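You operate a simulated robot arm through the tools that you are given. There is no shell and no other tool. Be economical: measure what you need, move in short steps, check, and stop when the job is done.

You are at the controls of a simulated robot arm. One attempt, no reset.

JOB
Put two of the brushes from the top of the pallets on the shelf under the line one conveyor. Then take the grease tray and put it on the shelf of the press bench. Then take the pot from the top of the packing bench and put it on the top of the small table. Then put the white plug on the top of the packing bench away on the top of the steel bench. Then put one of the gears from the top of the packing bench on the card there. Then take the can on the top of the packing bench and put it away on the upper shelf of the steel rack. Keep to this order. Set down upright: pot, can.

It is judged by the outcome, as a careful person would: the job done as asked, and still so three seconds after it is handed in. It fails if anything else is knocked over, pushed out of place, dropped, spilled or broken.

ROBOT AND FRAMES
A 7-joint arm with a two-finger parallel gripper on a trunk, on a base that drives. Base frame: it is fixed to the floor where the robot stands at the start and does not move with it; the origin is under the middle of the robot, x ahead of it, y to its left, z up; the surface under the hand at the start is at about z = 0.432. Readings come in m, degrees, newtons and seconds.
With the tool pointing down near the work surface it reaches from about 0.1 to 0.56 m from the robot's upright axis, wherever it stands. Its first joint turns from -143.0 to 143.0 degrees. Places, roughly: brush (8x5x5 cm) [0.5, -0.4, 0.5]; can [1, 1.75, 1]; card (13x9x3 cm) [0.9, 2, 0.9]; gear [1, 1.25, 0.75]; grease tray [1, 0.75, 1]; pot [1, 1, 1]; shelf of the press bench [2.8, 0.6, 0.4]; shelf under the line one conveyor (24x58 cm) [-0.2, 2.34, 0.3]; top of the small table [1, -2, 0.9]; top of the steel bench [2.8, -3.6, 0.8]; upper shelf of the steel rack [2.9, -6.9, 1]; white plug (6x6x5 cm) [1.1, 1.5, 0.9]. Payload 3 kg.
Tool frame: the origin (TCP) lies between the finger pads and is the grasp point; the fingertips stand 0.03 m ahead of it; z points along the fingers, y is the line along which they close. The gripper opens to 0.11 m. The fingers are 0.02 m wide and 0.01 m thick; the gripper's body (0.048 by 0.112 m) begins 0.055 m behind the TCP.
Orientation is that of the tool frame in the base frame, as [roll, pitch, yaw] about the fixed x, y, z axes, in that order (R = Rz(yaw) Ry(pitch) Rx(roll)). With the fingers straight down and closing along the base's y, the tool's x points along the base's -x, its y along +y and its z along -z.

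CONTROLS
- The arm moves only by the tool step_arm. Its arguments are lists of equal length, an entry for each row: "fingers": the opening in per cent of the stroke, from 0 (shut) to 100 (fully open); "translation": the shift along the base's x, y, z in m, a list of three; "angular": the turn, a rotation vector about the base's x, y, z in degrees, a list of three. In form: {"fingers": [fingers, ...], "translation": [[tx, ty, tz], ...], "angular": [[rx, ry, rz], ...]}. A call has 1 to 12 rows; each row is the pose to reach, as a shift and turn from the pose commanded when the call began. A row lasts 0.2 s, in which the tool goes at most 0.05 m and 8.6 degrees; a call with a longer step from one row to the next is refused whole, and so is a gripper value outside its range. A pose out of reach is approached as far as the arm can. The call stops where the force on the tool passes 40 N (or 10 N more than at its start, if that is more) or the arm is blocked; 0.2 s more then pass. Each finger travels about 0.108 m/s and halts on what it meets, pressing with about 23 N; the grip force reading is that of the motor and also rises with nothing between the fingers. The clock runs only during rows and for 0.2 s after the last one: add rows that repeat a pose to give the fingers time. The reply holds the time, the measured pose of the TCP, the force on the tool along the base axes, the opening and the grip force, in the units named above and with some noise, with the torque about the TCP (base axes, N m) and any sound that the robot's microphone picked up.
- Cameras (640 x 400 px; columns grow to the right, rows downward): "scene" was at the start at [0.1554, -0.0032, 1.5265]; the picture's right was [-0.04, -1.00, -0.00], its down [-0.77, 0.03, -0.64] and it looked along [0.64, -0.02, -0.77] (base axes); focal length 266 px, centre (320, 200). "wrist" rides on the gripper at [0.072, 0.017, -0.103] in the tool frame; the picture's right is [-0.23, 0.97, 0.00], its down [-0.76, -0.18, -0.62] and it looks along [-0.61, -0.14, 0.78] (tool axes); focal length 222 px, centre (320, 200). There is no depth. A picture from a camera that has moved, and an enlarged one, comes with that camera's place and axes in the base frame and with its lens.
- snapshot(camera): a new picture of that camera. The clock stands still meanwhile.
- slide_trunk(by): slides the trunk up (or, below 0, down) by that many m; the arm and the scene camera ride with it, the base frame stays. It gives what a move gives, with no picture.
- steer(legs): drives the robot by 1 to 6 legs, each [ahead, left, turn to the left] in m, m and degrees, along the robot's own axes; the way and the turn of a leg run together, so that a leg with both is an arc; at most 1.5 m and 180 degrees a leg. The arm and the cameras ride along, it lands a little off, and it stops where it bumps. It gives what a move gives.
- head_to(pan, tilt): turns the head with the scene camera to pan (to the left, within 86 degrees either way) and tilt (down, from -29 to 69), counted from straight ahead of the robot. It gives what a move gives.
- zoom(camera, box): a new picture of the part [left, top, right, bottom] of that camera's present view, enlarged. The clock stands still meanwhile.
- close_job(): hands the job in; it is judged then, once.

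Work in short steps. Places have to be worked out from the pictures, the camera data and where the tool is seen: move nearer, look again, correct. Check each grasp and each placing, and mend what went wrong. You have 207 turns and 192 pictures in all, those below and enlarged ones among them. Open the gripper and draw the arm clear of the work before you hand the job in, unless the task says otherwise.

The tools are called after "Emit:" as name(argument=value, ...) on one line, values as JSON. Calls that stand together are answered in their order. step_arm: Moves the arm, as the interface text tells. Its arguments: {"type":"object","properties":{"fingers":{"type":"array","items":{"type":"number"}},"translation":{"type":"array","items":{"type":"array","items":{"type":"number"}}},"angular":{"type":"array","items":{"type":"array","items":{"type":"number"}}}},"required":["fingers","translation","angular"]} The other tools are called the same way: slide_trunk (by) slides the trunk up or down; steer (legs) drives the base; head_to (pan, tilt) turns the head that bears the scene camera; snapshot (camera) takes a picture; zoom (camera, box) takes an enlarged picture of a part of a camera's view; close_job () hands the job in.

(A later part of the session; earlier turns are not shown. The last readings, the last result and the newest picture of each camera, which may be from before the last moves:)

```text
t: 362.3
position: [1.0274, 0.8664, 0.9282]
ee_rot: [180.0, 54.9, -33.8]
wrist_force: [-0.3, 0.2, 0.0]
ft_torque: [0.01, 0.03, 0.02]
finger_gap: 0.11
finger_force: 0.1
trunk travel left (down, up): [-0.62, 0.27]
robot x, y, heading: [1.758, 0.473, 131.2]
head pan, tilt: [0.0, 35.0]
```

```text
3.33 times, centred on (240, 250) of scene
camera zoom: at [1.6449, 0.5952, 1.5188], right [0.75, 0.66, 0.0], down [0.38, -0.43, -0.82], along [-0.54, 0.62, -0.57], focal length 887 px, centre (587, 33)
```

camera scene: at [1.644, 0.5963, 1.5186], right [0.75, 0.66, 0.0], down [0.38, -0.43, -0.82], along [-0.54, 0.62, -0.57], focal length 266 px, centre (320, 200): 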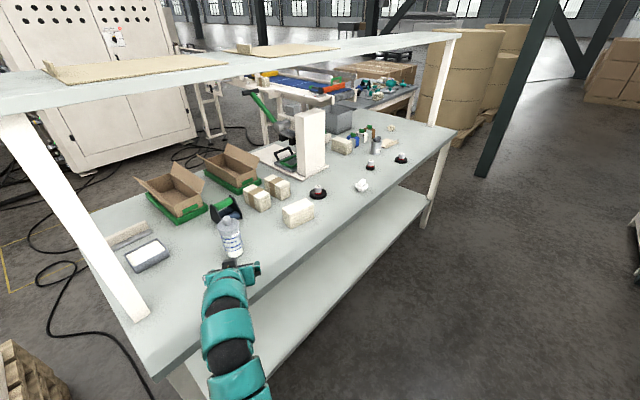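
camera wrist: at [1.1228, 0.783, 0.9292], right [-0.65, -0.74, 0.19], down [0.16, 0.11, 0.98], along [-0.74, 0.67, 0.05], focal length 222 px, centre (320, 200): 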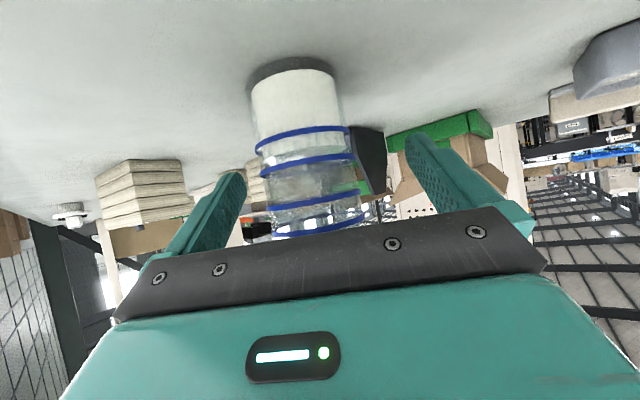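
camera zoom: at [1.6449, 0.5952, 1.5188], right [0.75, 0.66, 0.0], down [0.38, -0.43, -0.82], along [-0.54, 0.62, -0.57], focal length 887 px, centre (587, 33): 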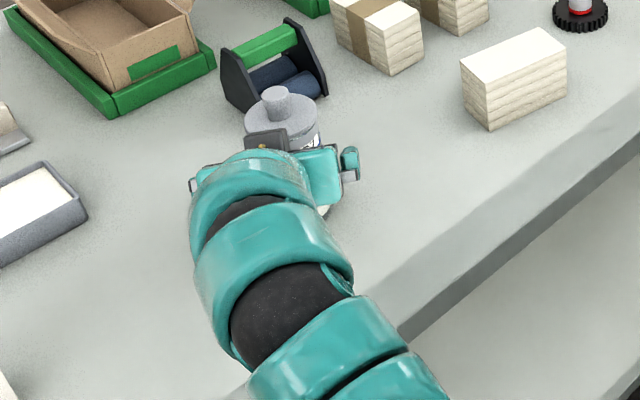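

The pot body is between the pads, about 1 cm beyond the TCP as intended. I close and lift 3 cm.

Emit:
step_arm(fingers=[0, 0, 0, 0], translation=[[0, 0, 0], [0, 0, 0], [0, 0, 0], [0, 0, 0]], angular=[[0, 0, 0], [0, 0, 0], [0, 0, 0], [0, 0, 0]])

Emit:
step_arm(fingers=[0, 0, 0], translation=[[0, 0, 0.01], [0, 0, 0.025], [0, 0, 0.04]], angular=[[0, 0, 0], [0, 0, 0], [0, 0, 0]])

Emit:
snapshot(camera="wrist")

Emit:
zoom(camera="scene", box=[160, 190, 320, 310])

```text
t: 363.3
position: [1.0264, 0.8662, 0.9296]
ee_rot: [179.9, 55.0, -33.8]
wrist_force: [0.0, 0.4, 1.2]
ft_torque: [-0.03, -0.01, -0.02]
finger_gap: 0.0582
finger_force: 23.0
trunk travel left (down, up): [-0.62, 0.27]
robot x, y, heading: [1.7606, 0.4721, 131.3]
head pan, tilt: [0.0, 35.0]
```

```text
t: 364.1
position: [1.027, 0.8689, 0.9708]
ee_rot: [180.0, 55.1, -33.8]
wrist_force: [-0.3, 0.0, 0.4]
ft_torque: [-0.02, 0.03, -0.01]
finger_gap: 0.0582
finger_force: 22.9
trunk travel left (down, up): [-0.62, 0.27]
robot x, y, heading: [1.7567, 0.4701, 131.2]
head pan, tilt: [0.0, 35.0]
```

```text
78 pictures are left
camera wrist: at [1.1227, 0.7844, 0.9715], right [-0.65, -0.74, 0.19], down [0.16, 0.11, 0.98], along [-0.74, 0.67, 0.05], focal length 222 px, centre (320, 200)
```

wrist: 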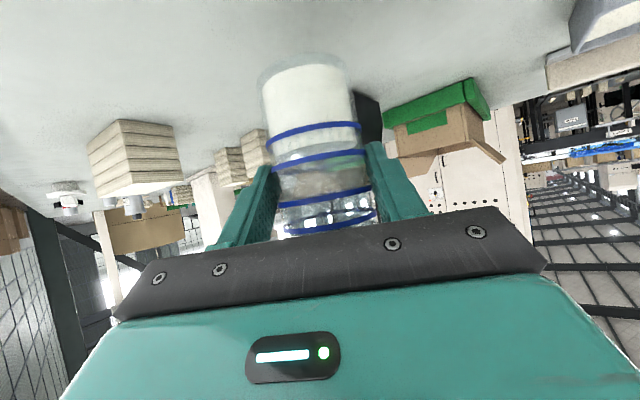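

```text
3.33 times, centred on (240, 250) of scene
camera zoom: at [1.6449, 0.5951, 1.5188], right [0.75, 0.66, 0.0], down [0.38, -0.43, -0.82], along [-0.54, 0.62, -0.57], focal length 887 px, centre (587, 33)
```

zoom: 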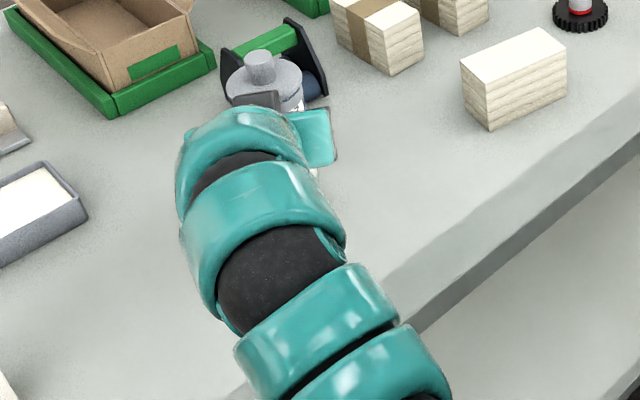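

The pot is lifted with its lid on. I retract the arm away from the bench, level at this height.

Emit:
step_arm(fingers=[0, 0, 0, 0, 0, 0], translation=[[0.033, -0.018, 0.005], [0.066, -0.036, 0.01], [0.1, -0.054, 0.01], [0.133, -0.072, 0.01], [0.165, -0.088, 0.01], [0.19, -0.1, 0.01]], angular=[[0, 0, 0], [0, 0, 0], [0, 0, 0], [0, 0, 0], [0, 0, 0], [0, 0, 0]])

Emit:
snapshot(camera="scene")

```text
t: 365.5
position: [1.2207, 0.7694, 0.9846]
ee_rot: [179.9, 55.1, -33.8]
wrist_force: [0.3, 0.2, -1.5]
ft_torque: [-0.02, -0.04, 0.01]
finger_gap: 0.0583
finger_force: 23.0
trunk travel left (down, up): [-0.62, 0.27]
robot x, y, heading: [1.7605, 0.4713, 131.1]
head pan, tilt: [0.0, 35.0]
```

```text
76 pictures are left
camera scene: at [1.6454, 0.595, 1.5189], right [0.75, 0.66, 0.0], down [0.38, -0.43, -0.82], along [-0.54, 0.62, -0.57], focal length 266 px, centre (320, 200)
```

scene: 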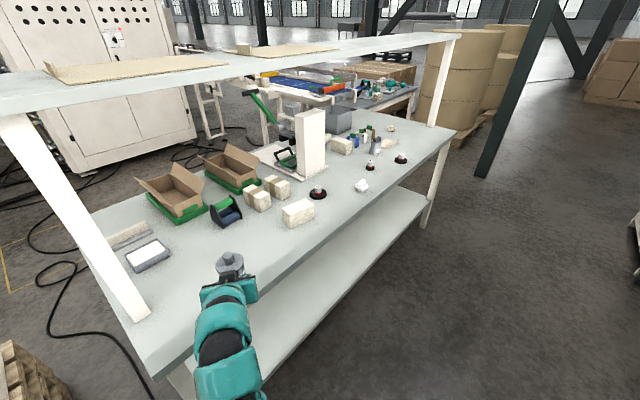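

I drive down to (1.80, −0.30), raise the trunk, and turn left to face down the aisle.

Emit:
steer(legs=[[-0.607, 0.475, 0]])

Emit:
slide_trunk(by=0.15)

Emit:
steer(legs=[[0, 0, 139]])

Emit:
steer(legs=[[1.1, 0, 0]])

Emit:
head_to(pan=-40, tilt=35)

Emit:
snapshot(camera="scene")

```text
t: 369.7
position: [1.2494, -0.0132, 0.9831]
ee_rot: [-180.0, 55.1, -33.7]
wrist_force: [-0.2, -0.2, -1.6]
ft_torque: [-0.03, -0.01, 0.01]
finger_gap: 0.0584
finger_force: 22.5
trunk travel left (down, up): [-0.62, 0.27]
robot x, y, heading: [1.7874, -0.3117, 131.4]
head pan, tilt: [0.0, 35.0]
```

```text
t: 371.4
position: [1.249, -0.0116, 1.1334]
ee_rot: [179.9, 55.0, -33.7]
wrist_force: [0.2, -0.4, -1.3]
ft_torque: [0.01, -0.02, 0.02]
finger_gap: 0.0582
finger_force: 23.0
trunk travel left (down, up): [-0.77, 0.12]
robot x, y, heading: [1.7874, -0.3153, 131.3]
head pan, tilt: [0.0, 35.0]
```

```text
t: 377.6
position: [2.0129, -0.8847, 1.1347]
ee_rot: [180.0, 55.0, 106.6]
wrist_force: [0.7, -0.5, -1.9]
ft_torque: [0.05, 0.0, 0.02]
finger_gap: 0.0583
finger_force: 23.3
trunk travel left (down, up): [-0.77, 0.12]
robot x, y, heading: [1.7867, -0.3091, -88.6]
head pan, tilt: [0.0, 35.0]
```

```text
t: 383.2
position: [2.0075, -1.9892, 1.1336]
ee_rot: [179.9, 55.0, 104.8]
wrist_force: [0.1, -0.4, -1.1]
ft_torque: [0.03, 0.01, 0.0]
finger_gap: 0.0581
finger_force: 22.3
trunk travel left (down, up): [-0.77, 0.12]
robot x, y, heading: [1.8011, -1.4087, -90.2]
head pan, tilt: [0.0, 35.0]
```

```text
t: 384.3
position: [2.0066, -1.9895, 1.133]
ee_rot: [179.9, 55.0, 104.8]
wrist_force: [1.0, -0.4, -1.0]
ft_torque: [0.02, 0.03, -0.01]
finger_gap: 0.0582
finger_force: 22.7
trunk travel left (down, up): [-0.77, 0.12]
robot x, y, heading: [1.8033, -1.4069, -90.3]
head pan, tilt: [-40.0, 35.0]
```

```text
75 pictures are left
camera scene: at [1.7436, -1.5564, 1.6688], right [-0.76, 0.64, 0.0], down [0.37, 0.44, -0.82], along [-0.53, -0.63, -0.57], focal length 266 px, centre (320, 200)
```

scene: 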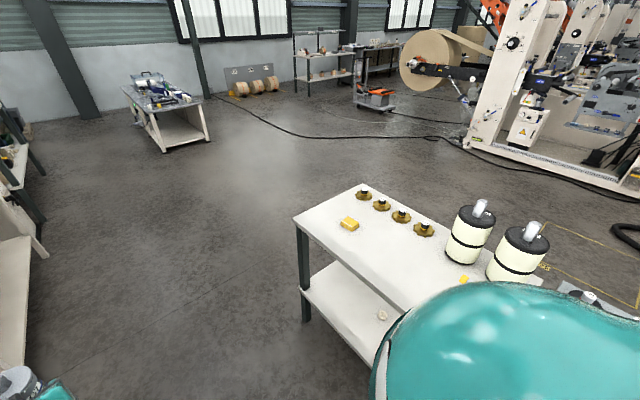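

The small table top is x 0.69–1.18, y −2.41…−1.45 at z≈0.86; (1.05, −2.0) is free. I drive to y≈−1.8, turn right to face it, and lower.

Emit:
steer(legs=[[0.39, 0, 0], [0, 0, -90]])

Emit:
slide_trunk(by=-0.14)

Emit:
head_to(pan=0, tilt=40)

Emit:
snapshot(camera="scene")

```text
t: 390.6
position: [1.2098, -1.9719, 1.1344]
ee_rot: [179.9, 55.0, 12.3]
wrist_force: [0.2, 0.3, -1.7]
ft_torque: [-0.02, -0.04, -0.03]
finger_gap: 0.0582
finger_force: 23.6
trunk travel left (down, up): [-0.77, 0.12]
robot x, y, heading: [1.7984, -1.7932, 177.1]
head pan, tilt: [-40.0, 35.0]
```

```text
t: 392.3
position: [1.2098, -1.9728, 0.9927]
ee_rot: [179.9, 55.0, 12.3]
wrist_force: [0.0, -0.3, -1.8]
ft_torque: [-0.01, -0.06, 0.0]
finger_gap: 0.0583
finger_force: 22.9
trunk travel left (down, up): [-0.63, 0.26]
robot x, y, heading: [1.7993, -1.7944, 177.3]
head pan, tilt: [-40.0, 35.0]
```

```text
t: 393.4
position: [1.2094, -1.9727, 0.9929]
ee_rot: [179.9, 55.1, 12.2]
wrist_force: [-0.3, -0.2, -1.5]
ft_torque: [0.02, -0.04, -0.01]
finger_gap: 0.058
finger_force: 23.4
trunk travel left (down, up): [-0.63, 0.26]
robot x, y, heading: [1.8009, -1.7959, 177.3]
head pan, tilt: [0.0, 40.0]
```

```text
74 pictures are left
camera scene: at [1.6326, -1.7851, 1.5213], right [0.05, 1.0, 0.0], down [0.64, -0.03, -0.77], along [-0.77, 0.04, -0.64], focal length 266 px, centre (320, 200)
```

scene: 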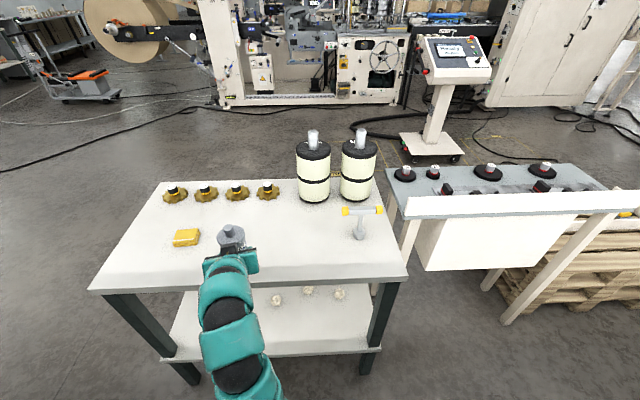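

The spot left of the T-handle and right of the yellow block is free. I drive forward 0.17 and lower the pot.

Emit:
steer(legs=[[0.17, 0, 0]])

Emit:
step_arm(fingers=[0, 0, 0, 0], translation=[[0, 0, -0.015], [0, 0, -0.03], [0, 0, -0.04], [0, 0, -0.045]], angular=[[0, 0, 0], [0, 0, 0], [0, 0, 0], [0, 0, 0]])

Emit:
snapshot(camera="wrist")

```text
t: 394.8
position: [1.0389, -1.9603, 0.9933]
ee_rot: [179.9, 55.0, 11.9]
wrist_force: [-0.1, 0.5, -1.3]
ft_torque: [-0.02, -0.02, 0.02]
finger_gap: 0.0582
finger_force: 23.4
trunk travel left (down, up): [-0.63, 0.26]
robot x, y, heading: [1.6309, -1.7812, 176.9]
head pan, tilt: [0.0, 40.0]
```

```text
t: 395.8
position: [1.0388, -1.9602, 0.9475]
ee_rot: [179.9, 55.1, 12.0]
wrist_force: [-0.4, 0.9, -2.0]
ft_torque: [0.0, -0.07, 0.0]
finger_gap: 0.0581
finger_force: 22.8
trunk travel left (down, up): [-0.63, 0.26]
robot x, y, heading: [1.6297, -1.7837, 177.1]
head pan, tilt: [0.0, 40.0]
```

```text
73 pictures are left
camera wrist: at [1.1657, -1.9499, 0.9474], right [0.08, -0.98, 0.19], down [0.03, 0.19, 0.98], along [-1.0, -0.07, 0.05], focal length 222 px, centre (320, 200)
```

wrist: 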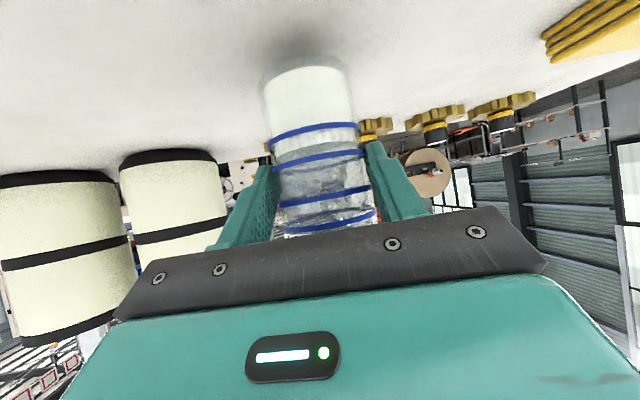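

Near the surface; I lower in 3 mm steps until light contact.

Emit:
step_arm(fingers=[0, 0, 0, 0, 0, 0, 0, 0], translation=[[0, 0, -0.003], [0, 0, -0.006], [0, 0, -0.009], [0, 0, -0.012], [0, 0, -0.015], [0, 0, -0.018], [0, 0, -0.02], [0, 0, -0.02]], angular=[[0, 0, 0], [0, 0, 0], [0, 0, 0], [0, 0, 0], [0, 0, 0], [0, 0, 0], [0, 0, 0], [0, 0, 0]])

```text
t: 397.6
position: [1.0385, -1.9609, 0.9291]
ee_rot: [179.9, 55.2, 11.8]
wrist_force: [-1.7, 0.2, 7.1]
ft_torque: [-0.12, 0.1, -0.04]
finger_gap: 0.058
finger_force: 23.0
trunk travel left (down, up): [-0.63, 0.26]
robot x, y, heading: [1.6322, -1.7833, 176.8]
head pan, tilt: [0.0, 40.0]
```

Contact at 7 N. I release and withdraw straight back along the approach line.

Emit:
step_arm(fingers=[50, 80, 100, 100, 100, 100, 100, 100], translation=[[0, 0, 0], [0, 0, 0], [0, 0, 0], [0.02, 0.004, 0], [0.05, 0.0104, 0], [0.09, 0.0188, 0], [0.13, 0.027, 0.01], [0.15, 0.031, 0.05]], angular=[[0, 0, 0], [0, 0, 0], [0, 0, 0], [0, 0, 0], [0, 0, 0], [0, 0, 0], [0, 0, 0], [0, 0, 0]])

Emit:
snapshot(camera="scene")

```text
t: 399.6
position: [1.1505, -1.8941, 1.0472]
ee_rot: [-158.9, 68.0, 23.6]
wrist_force: [-0.1, 0.1, 0.5]
ft_torque: [0.02, -0.03, -0.01]
finger_gap: 0.1102
finger_force: 0.1
out of reach, approached as far as the arm can: row 8
trunk travel left (down, up): [-0.63, 0.26]
robot x, y, heading: [1.6283, -1.785, 177.0]
head pan, tilt: [0.0, 40.0]
stopped in row 8: the arm was blocked; the commanded pose is now the measured one
```

```text
72 pictures are left
camera scene: at [1.4633, -1.7759, 1.5213], right [0.05, 1.0, 0.0], down [0.64, -0.03, -0.77], along [-0.77, 0.04, -0.64], focal length 266 px, centre (320, 200)
```

scene: 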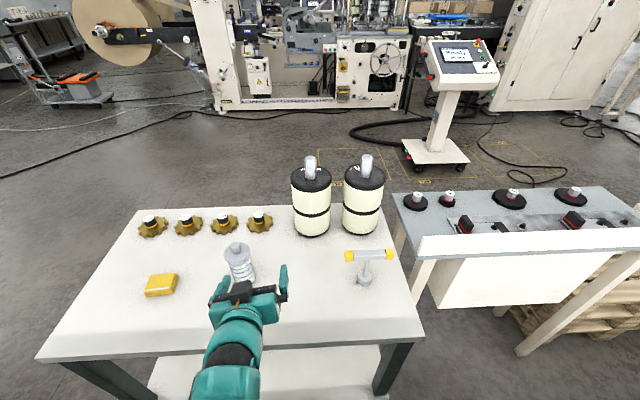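

The pot stands upright on the small table. I back off, then bring the tool back to vertical.

Emit:
steer(legs=[[-0.2, 0, 0]])

Emit:
step_arm(fingers=[100, 100, 100, 100, 100, 100, 100, 100, 100, 100], translation=[[-0.02, 0, 0], [-0.04, 0, 0], [-0.06, 0, 0], [-0.08, 0, 0], [-0.08, 0, 0], [-0.08, 0, 0], [-0.08, 0, 0], [-0.08, 0, 0], [-0.08, 0, 0], [-0.08, 0, 0]], angular=[[0.1, -7, 0], [0.3, -14, 0], [0.4, -21, 0], [0.5, -28, 0], [0.6, -35, 0], [0.7, -42, 0], [0.8, -49, 0], [1, -56, 0], [1.1, -63, 0], [1.2, -69.5, 0]])

Emit:
snapshot(camera="scene")

```text
t: 401.3
position: [1.3573, -1.9026, 1.0471]
ee_rot: [-159.0, 67.9, 23.4]
wrist_force: [0.0, -0.2, 0.8]
ft_torque: [0.01, 0.03, 0.0]
finger_gap: 0.1101
finger_force: 0.1
trunk travel left (down, up): [-0.63, 0.26]
robot x, y, heading: [1.8369, -1.7956, 176.8]
head pan, tilt: [0.0, 40.0]
```

```text
t: 403.5
position: [1.2844, -1.8967, 1.0345]
ee_rot: [-176.1, 24.3, 9.9]
wrist_force: [0.1, -0.3, -0.1]
ft_torque: [0.02, 0.01, 0.01]
finger_gap: 0.1099
finger_force: 0.1
out of reach, approached as far as the arm can: row 7, 8, 9, 10
trunk travel left (down, up): [-0.63, 0.26]
robot x, y, heading: [1.8357, -1.7935, 177.0]
head pan, tilt: [0.0, 40.0]
```

```text
71 pictures are left
camera scene: at [1.6699, -1.7864, 1.5213], right [0.06, 1.0, 0.0], down [0.64, -0.04, -0.77], along [-0.76, 0.04, -0.64], focal length 266 px, centre (320, 200)
```

scene: 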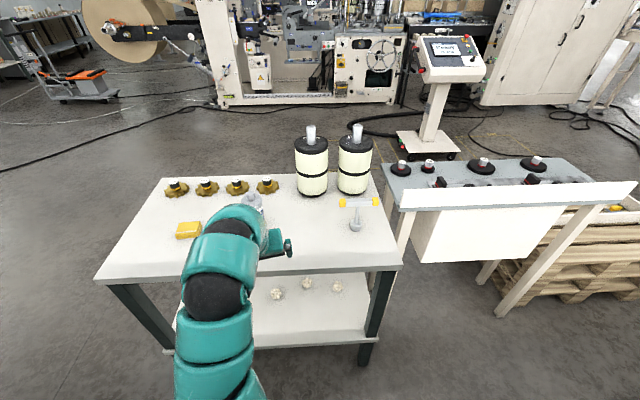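

I turn right to face up the aisle, then extend the arm forward while finishing the straightening.

Emit:
steer(legs=[[0, 0, -87]])

Emit:
step_arm(fingers=[100, 100, 100, 100, 100, 100], translation=[[0, 0.03, 0], [0, 0.06, 0], [0, 0.09, 0], [0, 0.12, 0], [0, 0.15, 0], [0, 0.16, 0]], angular=[[-4.7, -1, 0], [-9.5, -2.1, 0], [-14.2, -3.2, 0], [-19, -4.3, 0], [-23.7, -5.4, 0], [-23.7, -5.4, 0]])

```text
t: 407.6
position: [1.7187, -1.2474, 1.0326]
ee_rot: [-176.2, 24.3, -78.4]
wrist_force: [0.3, 0.4, -0.5]
ft_torque: [0.0, -0.01, -0.03]
finger_gap: 0.11
finger_force: 0.0
trunk travel left (down, up): [-0.63, 0.26]
robot x, y, heading: [1.8375, -1.7942, 88.7]
head pan, tilt: [0.0, 40.0]
```

```text
t: 409.0
position: [1.7206, -1.1624, 0.9852]
ee_rot: [-177.6, 19.8, -74.7]
wrist_force: [0.0, 0.0, -1.2]
ft_torque: [0.01, -0.01, -0.04]
finger_gap: 0.1101
finger_force: 0.1
out of reach, approached as far as the arm can: row 1, 2, 3, 4, 5, 6
trunk travel left (down, up): [-0.63, 0.26]
robot x, y, heading: [1.8337, -1.7972, 88.4]
head pan, tilt: [0.0, 40.0]
```

I continue extending and straightening.

Emit:
step_arm(fingers=[100, 100, 100, 100, 100, 100], translation=[[0, 0.04, 0.01], [0, 0.08, 0.02], [0, 0.1, 0.03], [0, 0.1, 0.04], [0, 0.1, 0.05], [0, 0.1, 0.05]], angular=[[0, 0, 0], [-5, -0.7, 0], [-10, -1.5, 0], [-15, -2.2, 0], [-19.8, -2.9, 0], [-19.8, -2.9, 0]])

Emit:
snapshot(camera="scene")

```text
t: 410.4
position: [1.7219, -1.0726, 1.0316]
ee_rot: [179.8, -0.1, -75.1]
wrist_force: [0.1, 0.5, -0.3]
ft_torque: [0.0, 0.0, -0.02]
finger_gap: 0.1102
finger_force: 0.1
trunk travel left (down, up): [-0.63, 0.26]
robot x, y, heading: [1.8345, -1.7963, 88.3]
head pan, tilt: [0.0, 40.0]
```

```text
70 pictures are left
camera scene: at [1.8396, -1.6303, 1.5212], right [1.0, -0.03, 0.0], down [-0.02, -0.64, -0.77], along [0.02, 0.77, -0.64], focal length 266 px, centre (320, 200)
```

scene: 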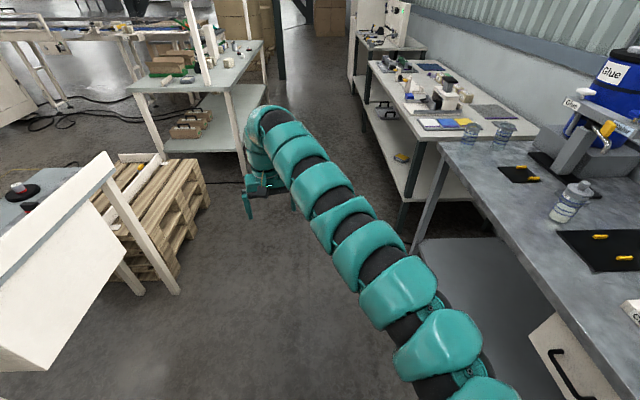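

Vertical again. Next is the white plug at ≈(1.115, 1.487). I drive up the aisle to y≈1.0 and turn left to face the bench diagonally.

Emit:
steer(legs=[[0, 0.03, 1.7], [1.4, 0, 0], [1.4, 0, 0], [0, 0, 44]])

Emit:
head_to(pan=0, tilt=40)

Emit:
snapshot(camera="scene")

Emit:
snapshot(camera="wrist")

```text
t: 426.4
position: [1.1132, 1.3815, 1.0318]
ee_rot: [180.0, -0.1, -26.4]
wrist_force: [-0.9, 0.6, 0.3]
ft_torque: [0.0, -0.01, 0.0]
finger_gap: 0.1099
finger_force: 0.1
trunk travel left (down, up): [-0.63, 0.26]
robot x, y, heading: [1.7331, 0.9926, 137.2]
head pan, tilt: [0.0, 40.0]
```

```text
t: 427.0
position: [1.1132, 1.3812, 1.0315]
ee_rot: [-180.0, -0.1, -26.4]
wrist_force: [-0.2, 0.6, 0.8]
ft_torque: [-0.01, -0.03, -0.02]
finger_gap: 0.11
finger_force: 0.0
trunk travel left (down, up): [-0.63, 0.26]
robot x, y, heading: [1.7308, 0.99, 136.9]
head pan, tilt: [0.0, 40.0]
```

```text
69 pictures are left
camera scene: at [1.6088, 1.1025, 1.5213], right [0.68, 0.73, 0.0], down [0.47, -0.44, -0.77], along [-0.56, 0.52, -0.64], focal length 266 px, centre (320, 200)
```

scene: 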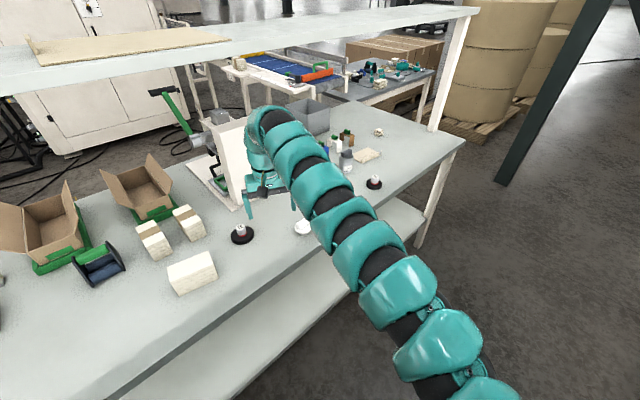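

```text
68 pictures are left
camera wrist: at [1.1698, 1.334, 1.1354], right [-0.64, -0.77, 0.0], down [-0.6, 0.5, 0.62], along [-0.48, 0.4, -0.78], focal length 222 px, centre (320, 200)
```

wrist: 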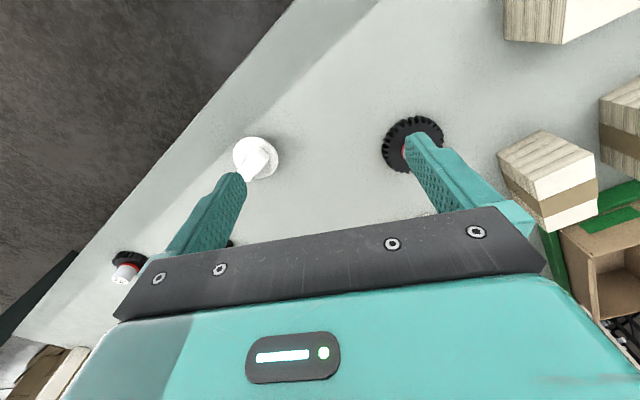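

Emit:
zoom(camera="wrist", box=[200, 110, 320, 200])

```text
4.44 times, centred on (260, 155) of wrist
camera zoom: at [1.1698, 1.334, 1.1354], right [-0.64, -0.77, 0.0], down [-0.6, 0.5, 0.62], along [-0.48, 0.4, -0.78], focal length 987 px, centre (587, 400)
```

zoom: 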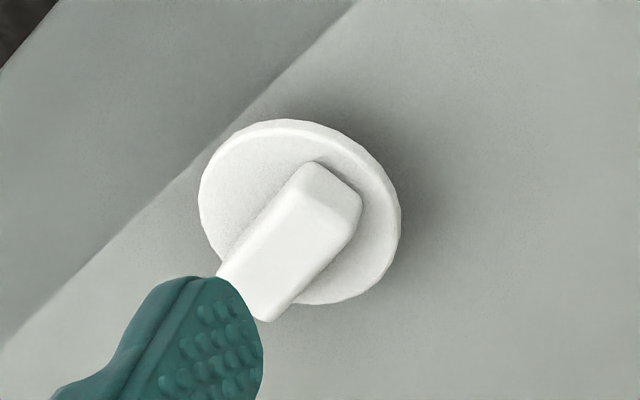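

The plug is a disc with an oblong handle lying at about 117°. I shift the base +0.1 in y and turn the tool −36° so it grips across the handle.

Emit:
steer(legs=[[0.068, -0.073, 0]])

Emit:
step_arm(fingers=[100, 100, 100, 100, 100, 100], translation=[[0, 0, 0], [0, 0, -0.01], [0, 0, -0.03], [0, 0, -0.04], [0, 0, -0.04], [0, 0, -0.04]], angular=[[0, 0, -8], [0, 0, -16], [0, 0, -24], [0, 0, -32], [0, 0, -36], [0, 0, -36]])

Emit:
snapshot(camera="wrist")

```text
t: 428.1
position: [1.1086, 1.483, 1.0303]
ee_rot: [179.9, -0.1, -26.2]
wrist_force: [0.6, 0.6, -0.5]
ft_torque: [-0.02, 0.01, 0.01]
finger_gap: 0.1098
finger_force: 0.0
trunk travel left (down, up): [-0.63, 0.26]
robot x, y, heading: [1.7284, 1.0907, 137.3]
head pan, tilt: [0.0, 40.0]
```

```text
t: 429.5
position: [1.1111, 1.4818, 0.9924]
ee_rot: [-180.0, 0.1, -62.4]
wrist_force: [0.1, -0.9, 0.3]
ft_torque: [0.02, -0.02, 0.02]
finger_gap: 0.1101
finger_force: 0.0
trunk travel left (down, up): [-0.63, 0.26]
robot x, y, heading: [1.7311, 1.0879, 137.0]
head pan, tilt: [0.0, 40.0]
```

```text
66 pictures are left
camera wrist: at [1.1288, 1.4084, 1.0955], right [-0.97, -0.25, 0.0], down [-0.2, 0.76, 0.62], along [-0.16, 0.6, -0.78], focal length 222 px, centre (320, 200)
```

wrist: 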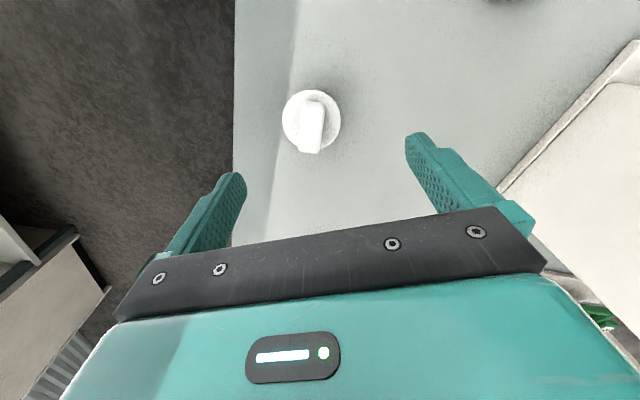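

The handle lies at about 100°. I turn another −15°, move to (1.118, 1.48) and descend to z≈0.91.

Emit:
step_arm(fingers=[100, 100, 70, 70, 70], translation=[[0.004, -0.001, -0.01], [0.007, -0.002, -0.03], [0.007, -0.002, -0.055], [0.007, -0.002, -0.075], [0.007, -0.002, -0.085]], angular=[[0, 0, -7.5], [0, 0, -15], [0, 0, -15], [0, 0, -15], [0, 0, -15]])

Emit:
snapshot(camera="wrist")

```text
t: 430.7
position: [1.1178, 1.4797, 0.9092]
ee_rot: [179.9, -0.2, -77.3]
wrist_force: [0.4, 0.2, 0.6]
ft_torque: [0.01, 0.06, 0.02]
finger_gap: 0.0771
finger_force: 0.1
trunk travel left (down, up): [-0.63, 0.26]
robot x, y, heading: [1.7302, 1.0888, 137.3]
head pan, tilt: [0.0, 40.0]
```

```text
65 pictures are left
camera wrist: at [1.116, 1.4054, 1.0116], right [-1.0, 0.01, 0.0], down [0.01, 0.78, 0.62], along [0.01, 0.62, -0.78], focal length 222 px, centre (320, 200)
```

wrist: 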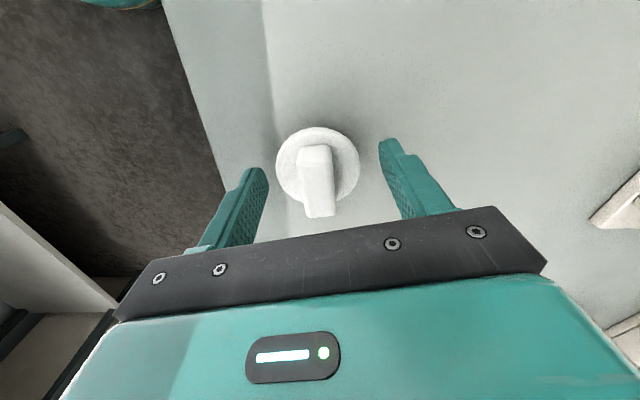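

Aligned; I nudge +5 mm in y, lower 6 mm, and close.

Emit:
step_arm(fingers=[70, 0, 0, 0, 0, 0, 0, 0], translation=[[0, 0.005, -0.006], [0, 0.005, -0.006], [0, 0.005, -0.006], [0, 0.005, -0.006], [0, 0.005, 0.005], [0, 0.005, 0.03], [0, 0.005, 0.06], [0, 0.005, 0.08]], angular=[[0, 0, 0], [0, 0, 0], [0, 0, 0], [0, 0, 0], [0, 0, 0], [0, 0, 0], [0, 0, 0], [0, 0, 0]])

Emit:
snapshot(camera="wrist")

```text
t: 432.5
position: [1.1179, 1.4826, 0.9858]
ee_rot: [-179.9, -0.1, -77.2]
wrist_force: [-0.5, -0.7, 0.3]
ft_torque: [0.01, -0.02, -0.01]
finger_gap: 0.0537
finger_force: 22.8
trunk travel left (down, up): [-0.63, 0.26]
robot x, y, heading: [1.7273, 1.0906, 137.3]
head pan, tilt: [0.0, 40.0]
```

```text
64 pictures are left
camera wrist: at [1.1175, 1.408, 1.0896], right [-1.0, 0.01, 0.0], down [0.0, 0.78, 0.62], along [0.01, 0.62, -0.78], focal length 222 px, centre (320, 200)
```

wrist: 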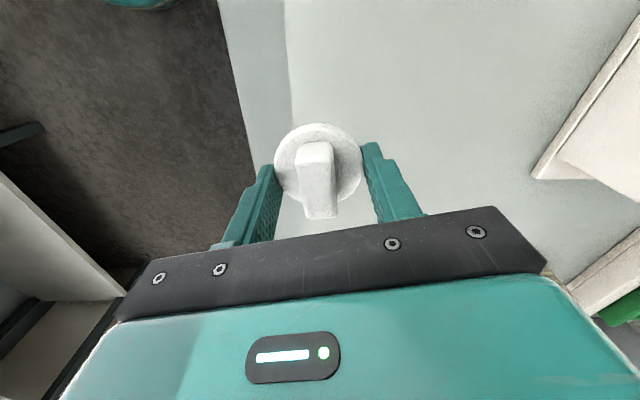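

The plug is held by its disc (gap 54 mm). I back away from the bench, turn to heading 90°, and raise the trunk a little before reversing down the aisle.

Emit:
steer(legs=[[-0.107, -0.032, 0], [0, 0, -47]])

Emit:
slide_trunk(by=0.12)

Emit:
steer(legs=[[-1.4, 0, 0], [-1.3, 0, 0]])

```text
t: 435.9
position: [1.7016, 1.7544, 0.9856]
ee_rot: [-180.0, -0.1, -124.4]
wrist_force: [0.7, -0.3, -0.4]
ft_torque: [-0.01, 0.0, 0.01]
finger_gap: 0.0534
finger_force: 23.2
trunk travel left (down, up): [-0.63, 0.26]
robot x, y, heading: [1.831, 1.0364, 90.1]
head pan, tilt: [0.0, 40.0]
```

```text
t: 437.4
position: [1.7009, 1.7547, 1.1074]
ee_rot: [-180.0, 0.0, -124.4]
wrist_force: [-0.4, 0.5, -0.9]
ft_torque: [0.01, 0.02, -0.04]
finger_gap: 0.054
finger_force: 23.6
trunk travel left (down, up): [-0.75, 0.14]
robot x, y, heading: [1.8314, 1.0418, 90.0]
head pan, tilt: [0.0, 40.0]
```

```text
t: 450.5
position: [1.6963, -0.9374, 1.1051]
ee_rot: [180.0, -0.2, -126.4]
wrist_force: [0.6, -0.1, 0.1]
ft_torque: [0.0, -0.01, 0.02]
finger_gap: 0.0538
finger_force: 23.3
trunk travel left (down, up): [-0.75, 0.14]
robot x, y, heading: [1.798, -1.6557, 88.1]
head pan, tilt: [0.0, 40.0]
```

I continue backing to y≈−3.45, then turn right to face the steel bench.

Emit:
steer(legs=[[-0.9, 0.06, 1.9], [-0.9, 0.05, 0], [0, 0, -90]])

Emit:
snapshot(camera="scene")

```text
t: 463.3
position: [2.396, -3.2901, 1.1061]
ee_rot: [-180.0, -0.1, 147.8]
wrist_force: [-0.2, 0.3, -0.2]
ft_torque: [0.0, 0.01, -0.01]
finger_gap: 0.0541
finger_force: 22.3
trunk travel left (down, up): [-0.75, 0.14]
robot x, y, heading: [1.6878, -3.4463, 2.3]
head pan, tilt: [0.0, 40.0]
```

```text
63 pictures are left
camera scene: at [1.8506, -3.4389, 1.6413], right [0.04, -1.0, 0.0], down [-0.64, -0.03, -0.77], along [0.77, 0.03, -0.64], focal length 266 px, centre (320, 200)
```

scene: 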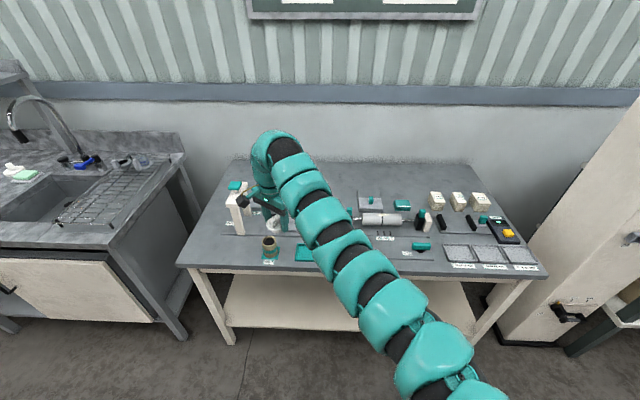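

Emit:
zoom(camera="scene", box=[170, 140, 362, 290])

Emit:
zoom(camera="scene", box=[340, 140, 562, 290])

```text
2.67 times, centred on (266, 215) of scene
camera zoom: at [1.8506, -3.4389, 1.6413], right [0.04, -1.0, 0.0], down [-0.64, -0.03, -0.77], along [0.77, 0.03, -0.64], focal length 710 px, centre (464, 160)
```

zoom: 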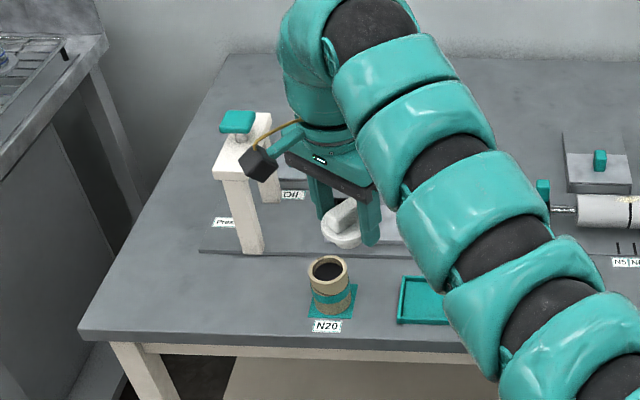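

```text
2.67 times, centred on (451, 215) of scene
camera zoom: at [1.8506, -3.4389, 1.6413], right [0.04, -1.0, 0.0], down [-0.64, -0.03, -0.77], along [0.77, 0.03, -0.64], focal length 710 px, centre (-29, 160)
```

zoom: 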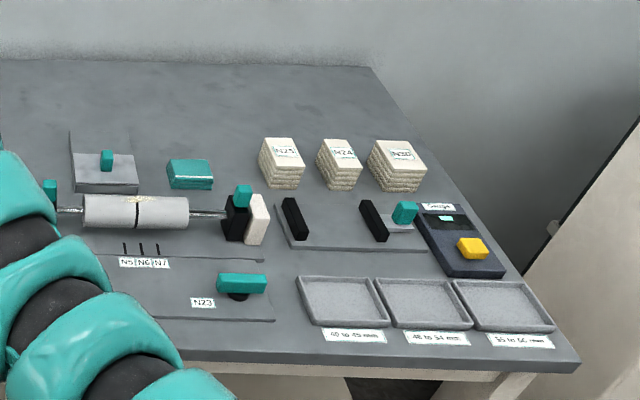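

A free spot lies at the front-left, left of the "N20" pot, around (2.50, −3.03). I move the base so the hand is above it and look with the wrist camera.

Emit:
steer(legs=[[0.114, 0.256, -2.3]])

Emit:
snapshot(camera="wrist")

Emit:
snapshot(camera="scene")

```text
t: 465.3
position: [2.5125, -3.0587, 1.1059]
ee_rot: [-180.0, -0.2, 145.4]
wrist_force: [0.0, 0.3, -0.2]
ft_torque: [-0.05, 0.04, 0.02]
finger_gap: 0.0538
finger_force: 23.1
trunk travel left (down, up): [-0.75, 0.14]
robot x, y, heading: [1.7992, -3.1875, -0.1]
head pan, tilt: [0.0, 40.0]
```

```text
60 pictures are left
camera wrist: at [2.4616, -3.0027, 1.2095], right [0.74, 0.67, 0.0], down [0.53, -0.58, 0.62], along [0.42, -0.46, -0.78], focal length 222 px, centre (320, 200)
```

wrist: 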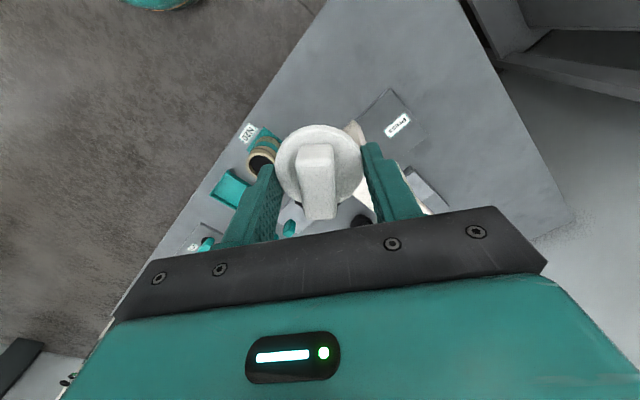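

```text
59 pictures are left
camera scene: at [1.9608, -3.1838, 1.6412], right [0.0, -1.0, 0.0], down [-0.64, 0.0, -0.77], along [0.77, 0.0, -0.64], focal length 266 px, centre (320, 200)
```

scene: 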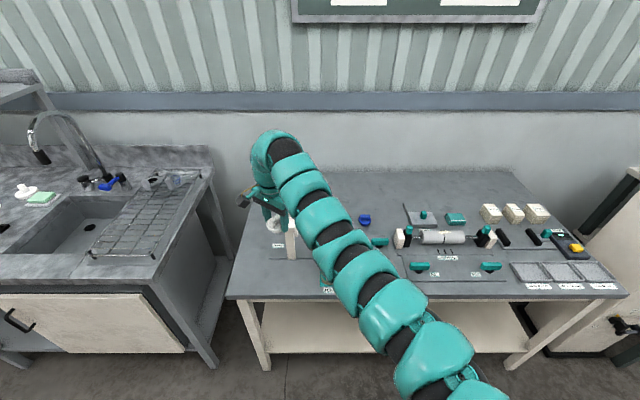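

The press base starts at x≈2.58 and the front edge is x≈2.45. I rotate the tool to close along y, shift to (2.503, −3.0), and lower the trunk.

Emit:
step_arm(fingers=[0, 0, 0, 0, 0], translation=[[-0.003, 0.02, 0], [-0.006, 0.04, 0], [-0.009, 0.057, 0], [-0.009, 0.057, 0], [-0.009, 0.057, 0]], angular=[[0, 0, 7], [0, 0, 14], [0, 0, 21], [0, 0, 28], [0, 0, 34]])

Emit:
slide_trunk(by=-0.18)

Emit:
snapshot(camera="wrist")

```text
t: 466.5
position: [2.5025, -3.0009, 1.1066]
ee_rot: [-179.8, -0.1, 179.5]
wrist_force: [-0.1, -0.4, 0.2]
ft_torque: [-0.03, -0.01, -0.04]
finger_gap: 0.0539
finger_force: 23.1
trunk travel left (down, up): [-0.75, 0.14]
robot x, y, heading: [1.7935, -3.1849, -0.3]
head pan, tilt: [0.0, 40.0]
```

```text
t: 468.5
position: [2.5019, -3.0015, 0.9272]
ee_rot: [180.0, -0.2, 179.4]
wrist_force: [-0.7, -0.2, 0.2]
ft_torque: [0.01, 0.02, 0.04]
finger_gap: 0.0538
finger_force: 23.2
trunk travel left (down, up): [-0.57, 0.32]
robot x, y, heading: [1.7983, -3.185, -0.1]
head pan, tilt: [0.0, 40.0]
```

```text
58 pictures are left
camera wrist: at [2.429, -2.9838, 1.0298], right [0.24, 0.97, 0.0], down [0.76, -0.19, 0.62], along [0.6, -0.15, -0.78], focal length 222 px, centre (320, 200)
```

wrist: 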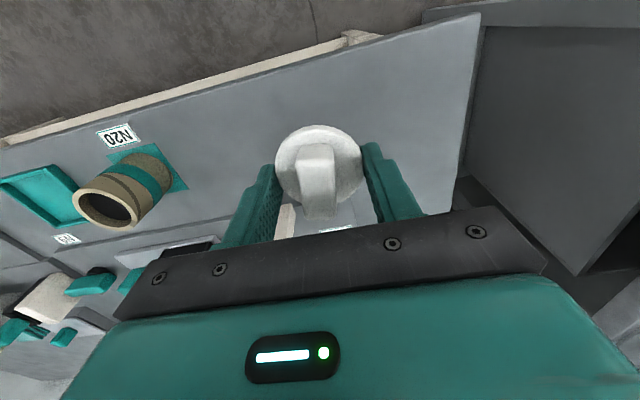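

Good spacing. I lower until contact.

Emit:
step_arm(fingers=[0, 0, 0, 0, 0, 0, 0, 0, 0, 0, 0, 0], translation=[[0, 0, -0.015], [0, 0, -0.025], [0, 0, -0.03], [0, 0, -0.034], [0, 0, -0.038], [0, 0, -0.042], [0, 0, -0.046], [0, 0, -0.05], [0, 0, -0.054], [0, 0, -0.058], [0, 0, -0.062], [0, 0, -0.066]], angular=[[0, 0, 0], [0, 0, 0], [0, 0, 0], [0, 0, 0], [0, 0, 0], [0, 0, 0], [0, 0, 0], [0, 0, 0], [0, 0, 0], [0, 0, 0], [0, 0, 0], [0, 0, 0]])

```text
t: 471.1
position: [2.5015, -3.0031, 0.8597]
ee_rot: [180.0, -0.1, 179.3]
wrist_force: [-0.3, 0.4, -0.1]
ft_torque: [-0.02, -0.02, 0.01]
finger_gap: 0.054
finger_force: 22.5
trunk travel left (down, up): [-0.57, 0.32]
robot x, y, heading: [1.7961, -3.1831, -0.1]
head pan, tilt: [0.0, 40.0]
```

Emit:
step_arm(fingers=[0, 0, 0, 0, 0, 0, 0, 0, 0, 0], translation=[[0, 0, -0.004], [0, 0, -0.008], [0, 0, -0.012], [0, 0, -0.016], [0, 0, -0.02], [0, 0, -0.024], [0, 0, -0.028], [0, 0, -0.032], [0, 0, -0.036], [0, 0, -0.04]], angular=[[0, 0, 0], [0, 0, 0], [0, 0, 0], [0, 0, 0], [0, 0, 0], [0, 0, 0], [0, 0, 0], [0, 0, 0], [0, 0, 0], [0, 0, 0]])

Emit:
snapshot(camera="wrist")

```text
t: 473.2
position: [2.5013, -3.0009, 0.8295]
ee_rot: [179.9, 0.4, 179.6]
wrist_force: [-5.2, -0.7, 14.9]
ft_torque: [-0.4, 0.32, -0.18]
finger_gap: 0.0539
finger_force: 23.0
trunk travel left (down, up): [-0.57, 0.32]
robot x, y, heading: [1.7976, -3.1852, -0.4]
head pan, tilt: [0.0, 40.0]
stopped in row 10: the force on the tool passed its limit at 46 N (the readings are from after the stop); the commanded pose is now the measured one
```

```text
57 pictures are left
camera wrist: at [2.4278, -2.9836, 0.9333], right [0.24, 0.97, 0.0], down [0.76, -0.19, 0.63], along [0.61, -0.14, -0.78], focal length 222 px, centre (320, 200)
```

wrist: 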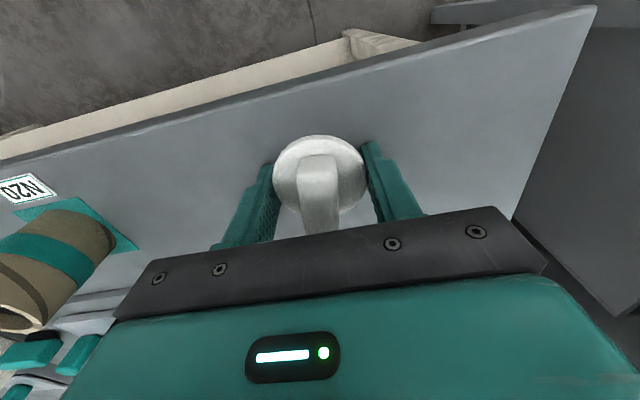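

Contact with the bench (≈0.80). I release and lift.

Emit:
step_arm(fingers=[70, 100, 100, 100, 100, 100, 100], translation=[[0, 0, 0.002], [0, 0, 0.003], [0, 0, 0.003], [0, 0, 0.03], [0, 0, 0.07], [0, 0, 0.11], [0, 0, 0.15]], angular=[[0, 0, 0], [0, 0, 0], [0, 0, 0], [0, 0, 0], [0, 0, 0], [0, 0, 0], [0, 0, 0]])

Emit:
snapshot(camera="wrist")

```text
t: 474.8
position: [2.4994, -3.0021, 0.9624]
ee_rot: [180.0, 0.1, 179.6]
wrist_force: [0.3, 0.3, 0.1]
ft_torque: [0.02, -0.02, -0.03]
finger_gap: 0.1099
finger_force: 0.1
out of reach, approached as far as the arm can: row 6, 7
trunk travel left (down, up): [-0.57, 0.32]
robot x, y, heading: [1.7986, -3.1855, -0.0]
head pan, tilt: [0.0, 40.0]
```

```text
56 pictures are left
camera wrist: at [2.4265, -2.9845, 1.0657], right [0.24, 0.97, 0.0], down [0.76, -0.19, 0.62], along [0.61, -0.15, -0.78], focal length 222 px, centre (320, 200)
```

wrist: 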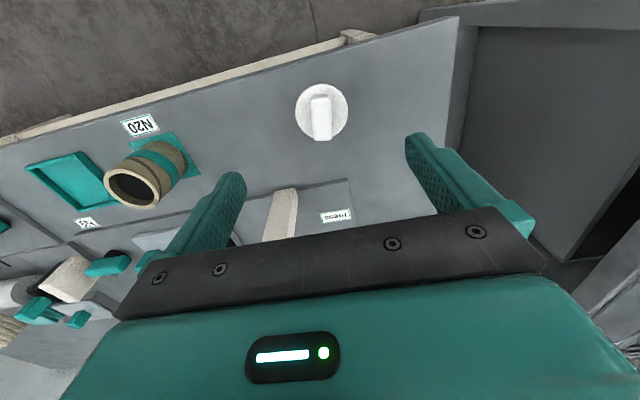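

The plug sits upright on the steel bench. Next is a gear: I back off, raise the trunk, turn left and drive up the aisle to y≈1.4.

Emit:
steer(legs=[[-0.1, 0, 0]])

Emit:
slide_trunk(by=0.18)

Emit:
steer(legs=[[0, 0, 90], [1.4, -0.1, 0], [1.4, 0, 0]])

```text
t: 475.9
position: [2.3982, -2.9994, 0.9633]
ee_rot: [179.8, 0.3, 179.7]
wrist_force: [-0.7, 0.2, -0.3]
ft_torque: [0.01, -0.04, 0.02]
finger_gap: 0.1099
finger_force: 0.1
trunk travel left (down, up): [-0.57, 0.32]
robot x, y, heading: [1.6949, -3.1847, 0.2]
head pan, tilt: [0.0, 40.0]
```

```text
t: 477.9
position: [2.3975, -2.9985, 1.1416]
ee_rot: [180.0, 0.2, 179.7]
wrist_force: [-0.2, 0.7, -0.7]
ft_torque: [-0.05, 0.01, 0.03]
finger_gap: 0.1102
finger_force: 0.0
trunk travel left (down, up): [-0.75, 0.14]
robot x, y, heading: [1.697, -3.1819, 0.4]
head pan, tilt: [0.0, 40.0]
```

```text
t: 495.2
position: [1.8987, 0.3005, 1.1427]
ee_rot: [180.0, 0.3, -96.4]
wrist_force: [-0.4, -0.4, -1.2]
ft_torque: [-0.01, 0.04, 0.01]
finger_gap: 0.1101
finger_force: 0.0
trunk travel left (down, up): [-0.75, 0.14]
robot x, y, heading: [2.0127, -0.4173, 84.2]
head pan, tilt: [0.0, 40.0]
```

Drifted right; I correct heading and x, then continue up to y≈1.45 and turn to face the bench.

Emit:
steer(legs=[[0, 0.22, 5.8], [1.2, 0, 0]])

Emit:
steer(legs=[[0.62, 0, 0], [0, 0, 45]])

Emit:
snapshot(camera="scene")

```text
t: 502.5
position: [1.6171, 1.4856, 1.1425]
ee_rot: [180.0, 0.2, -90.8]
wrist_force: [1.2, -0.6, -0.4]
ft_torque: [0.03, 0.02, 0.01]
finger_gap: 0.1098
finger_force: 0.0
trunk travel left (down, up): [-0.75, 0.14]
robot x, y, heading: [1.7974, 0.7803, 89.8]
head pan, tilt: [0.0, 40.0]
```

```text
t: 508.1
position: [1.1761, 1.7845, 1.1432]
ee_rot: [179.8, 0.1, -45.8]
wrist_force: [0.0, -0.6, 0.0]
ft_torque: [0.0, -0.03, 0.0]
finger_gap: 0.1102
finger_force: 0.2
trunk travel left (down, up): [-0.75, 0.14]
robot x, y, heading: [1.8009, 1.4096, 134.8]
head pan, tilt: [0.0, 40.0]
```

```text
55 pictures are left
camera scene: at [1.683, 1.5308, 1.6413], right [0.71, 0.7, 0.0], down [0.45, -0.46, -0.77], along [-0.54, 0.54, -0.64], focal length 266 px, centre (320, 200)
```

scene: 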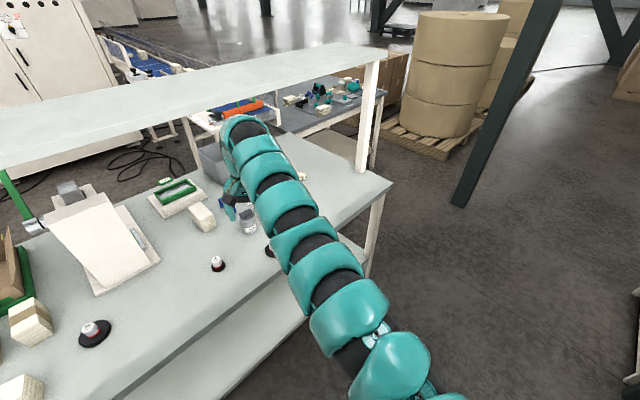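

I lower the trunk 0.1 (clear of the overshelf) and look down with the wrist camera.

Emit:
slide_trunk(by=-0.1)

Emit:
snapshot(camera="wrist")

```text
t: 509.4
position: [1.1762, 1.785, 1.0426]
ee_rot: [179.9, 0.2, -45.8]
wrist_force: [-0.1, 0.6, 0.3]
ft_torque: [-0.05, 0.01, 0.0]
finger_gap: 0.1101
finger_force: 0.0
trunk travel left (down, up): [-0.65, 0.24]
robot x, y, heading: [1.7985, 1.4153, 134.8]
head pan, tilt: [0.0, 40.0]
```

```text
54 pictures are left
camera wrist: at [1.2146, 1.7208, 1.1457], right [-0.86, -0.52, 0.0], down [-0.4, 0.67, 0.63], along [-0.33, 0.53, -0.78], focal length 222 px, centre (320, 200)
```

wrist: 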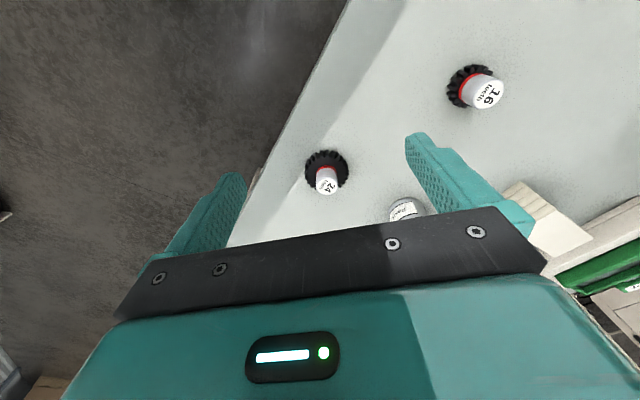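

Gear "24" is at ≈(1.121, 1.855), hub top z≈0.91. I bring the hand above it with the base.

Emit:
steer(legs=[[0.088, -0.01, 0]])

Emit:
step_arm(fingers=[100, 80, 70, 70], translation=[[0, 0, -0.03], [0, 0, -0.06], [0, 0, -0.075], [0, 0, -0.075]], angular=[[0, 0, 0], [0, 0, 0], [0, 0, 0], [0, 0, 0]])

Emit:
snapshot(camera="wrist")

```text
t: 510.5
position: [1.12, 1.8551, 1.041]
ee_rot: [180.0, 0.1, -45.7]
wrist_force: [-0.8, 0.8, 0.5]
ft_torque: [0.0, 0.0, 0.0]
finger_gap: 0.1102
finger_force: 0.2
trunk travel left (down, up): [-0.65, 0.24]
robot x, y, heading: [1.7482, 1.4845, 134.8]
head pan, tilt: [0.0, 40.0]
```

```text
t: 511.5
position: [1.1218, 1.8562, 0.9658]
ee_rot: [179.9, 0.2, -45.7]
wrist_force: [-0.5, -0.4, 0.4]
ft_torque: [-0.03, 0.0, 0.02]
finger_gap: 0.0769
finger_force: 0.0
trunk travel left (down, up): [-0.65, 0.24]
robot x, y, heading: [1.7424, 1.4833, 134.6]
head pan, tilt: [0.0, 40.0]
```

```text
53 pictures are left
camera wrist: at [1.1599, 1.7927, 1.0698], right [-0.86, -0.52, 0.0], down [-0.4, 0.67, 0.63], along [-0.33, 0.53, -0.78], focal length 222 px, centre (320, 200)
```

wrist: 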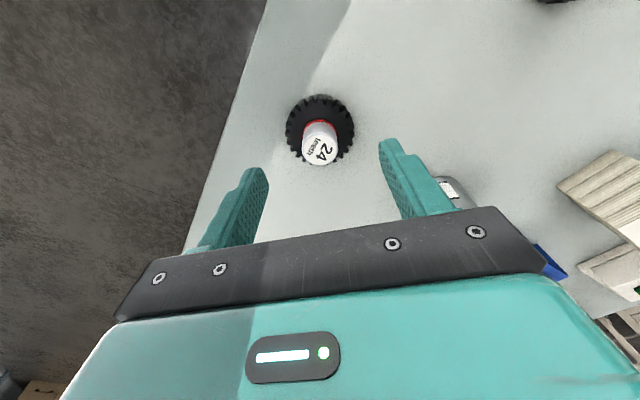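

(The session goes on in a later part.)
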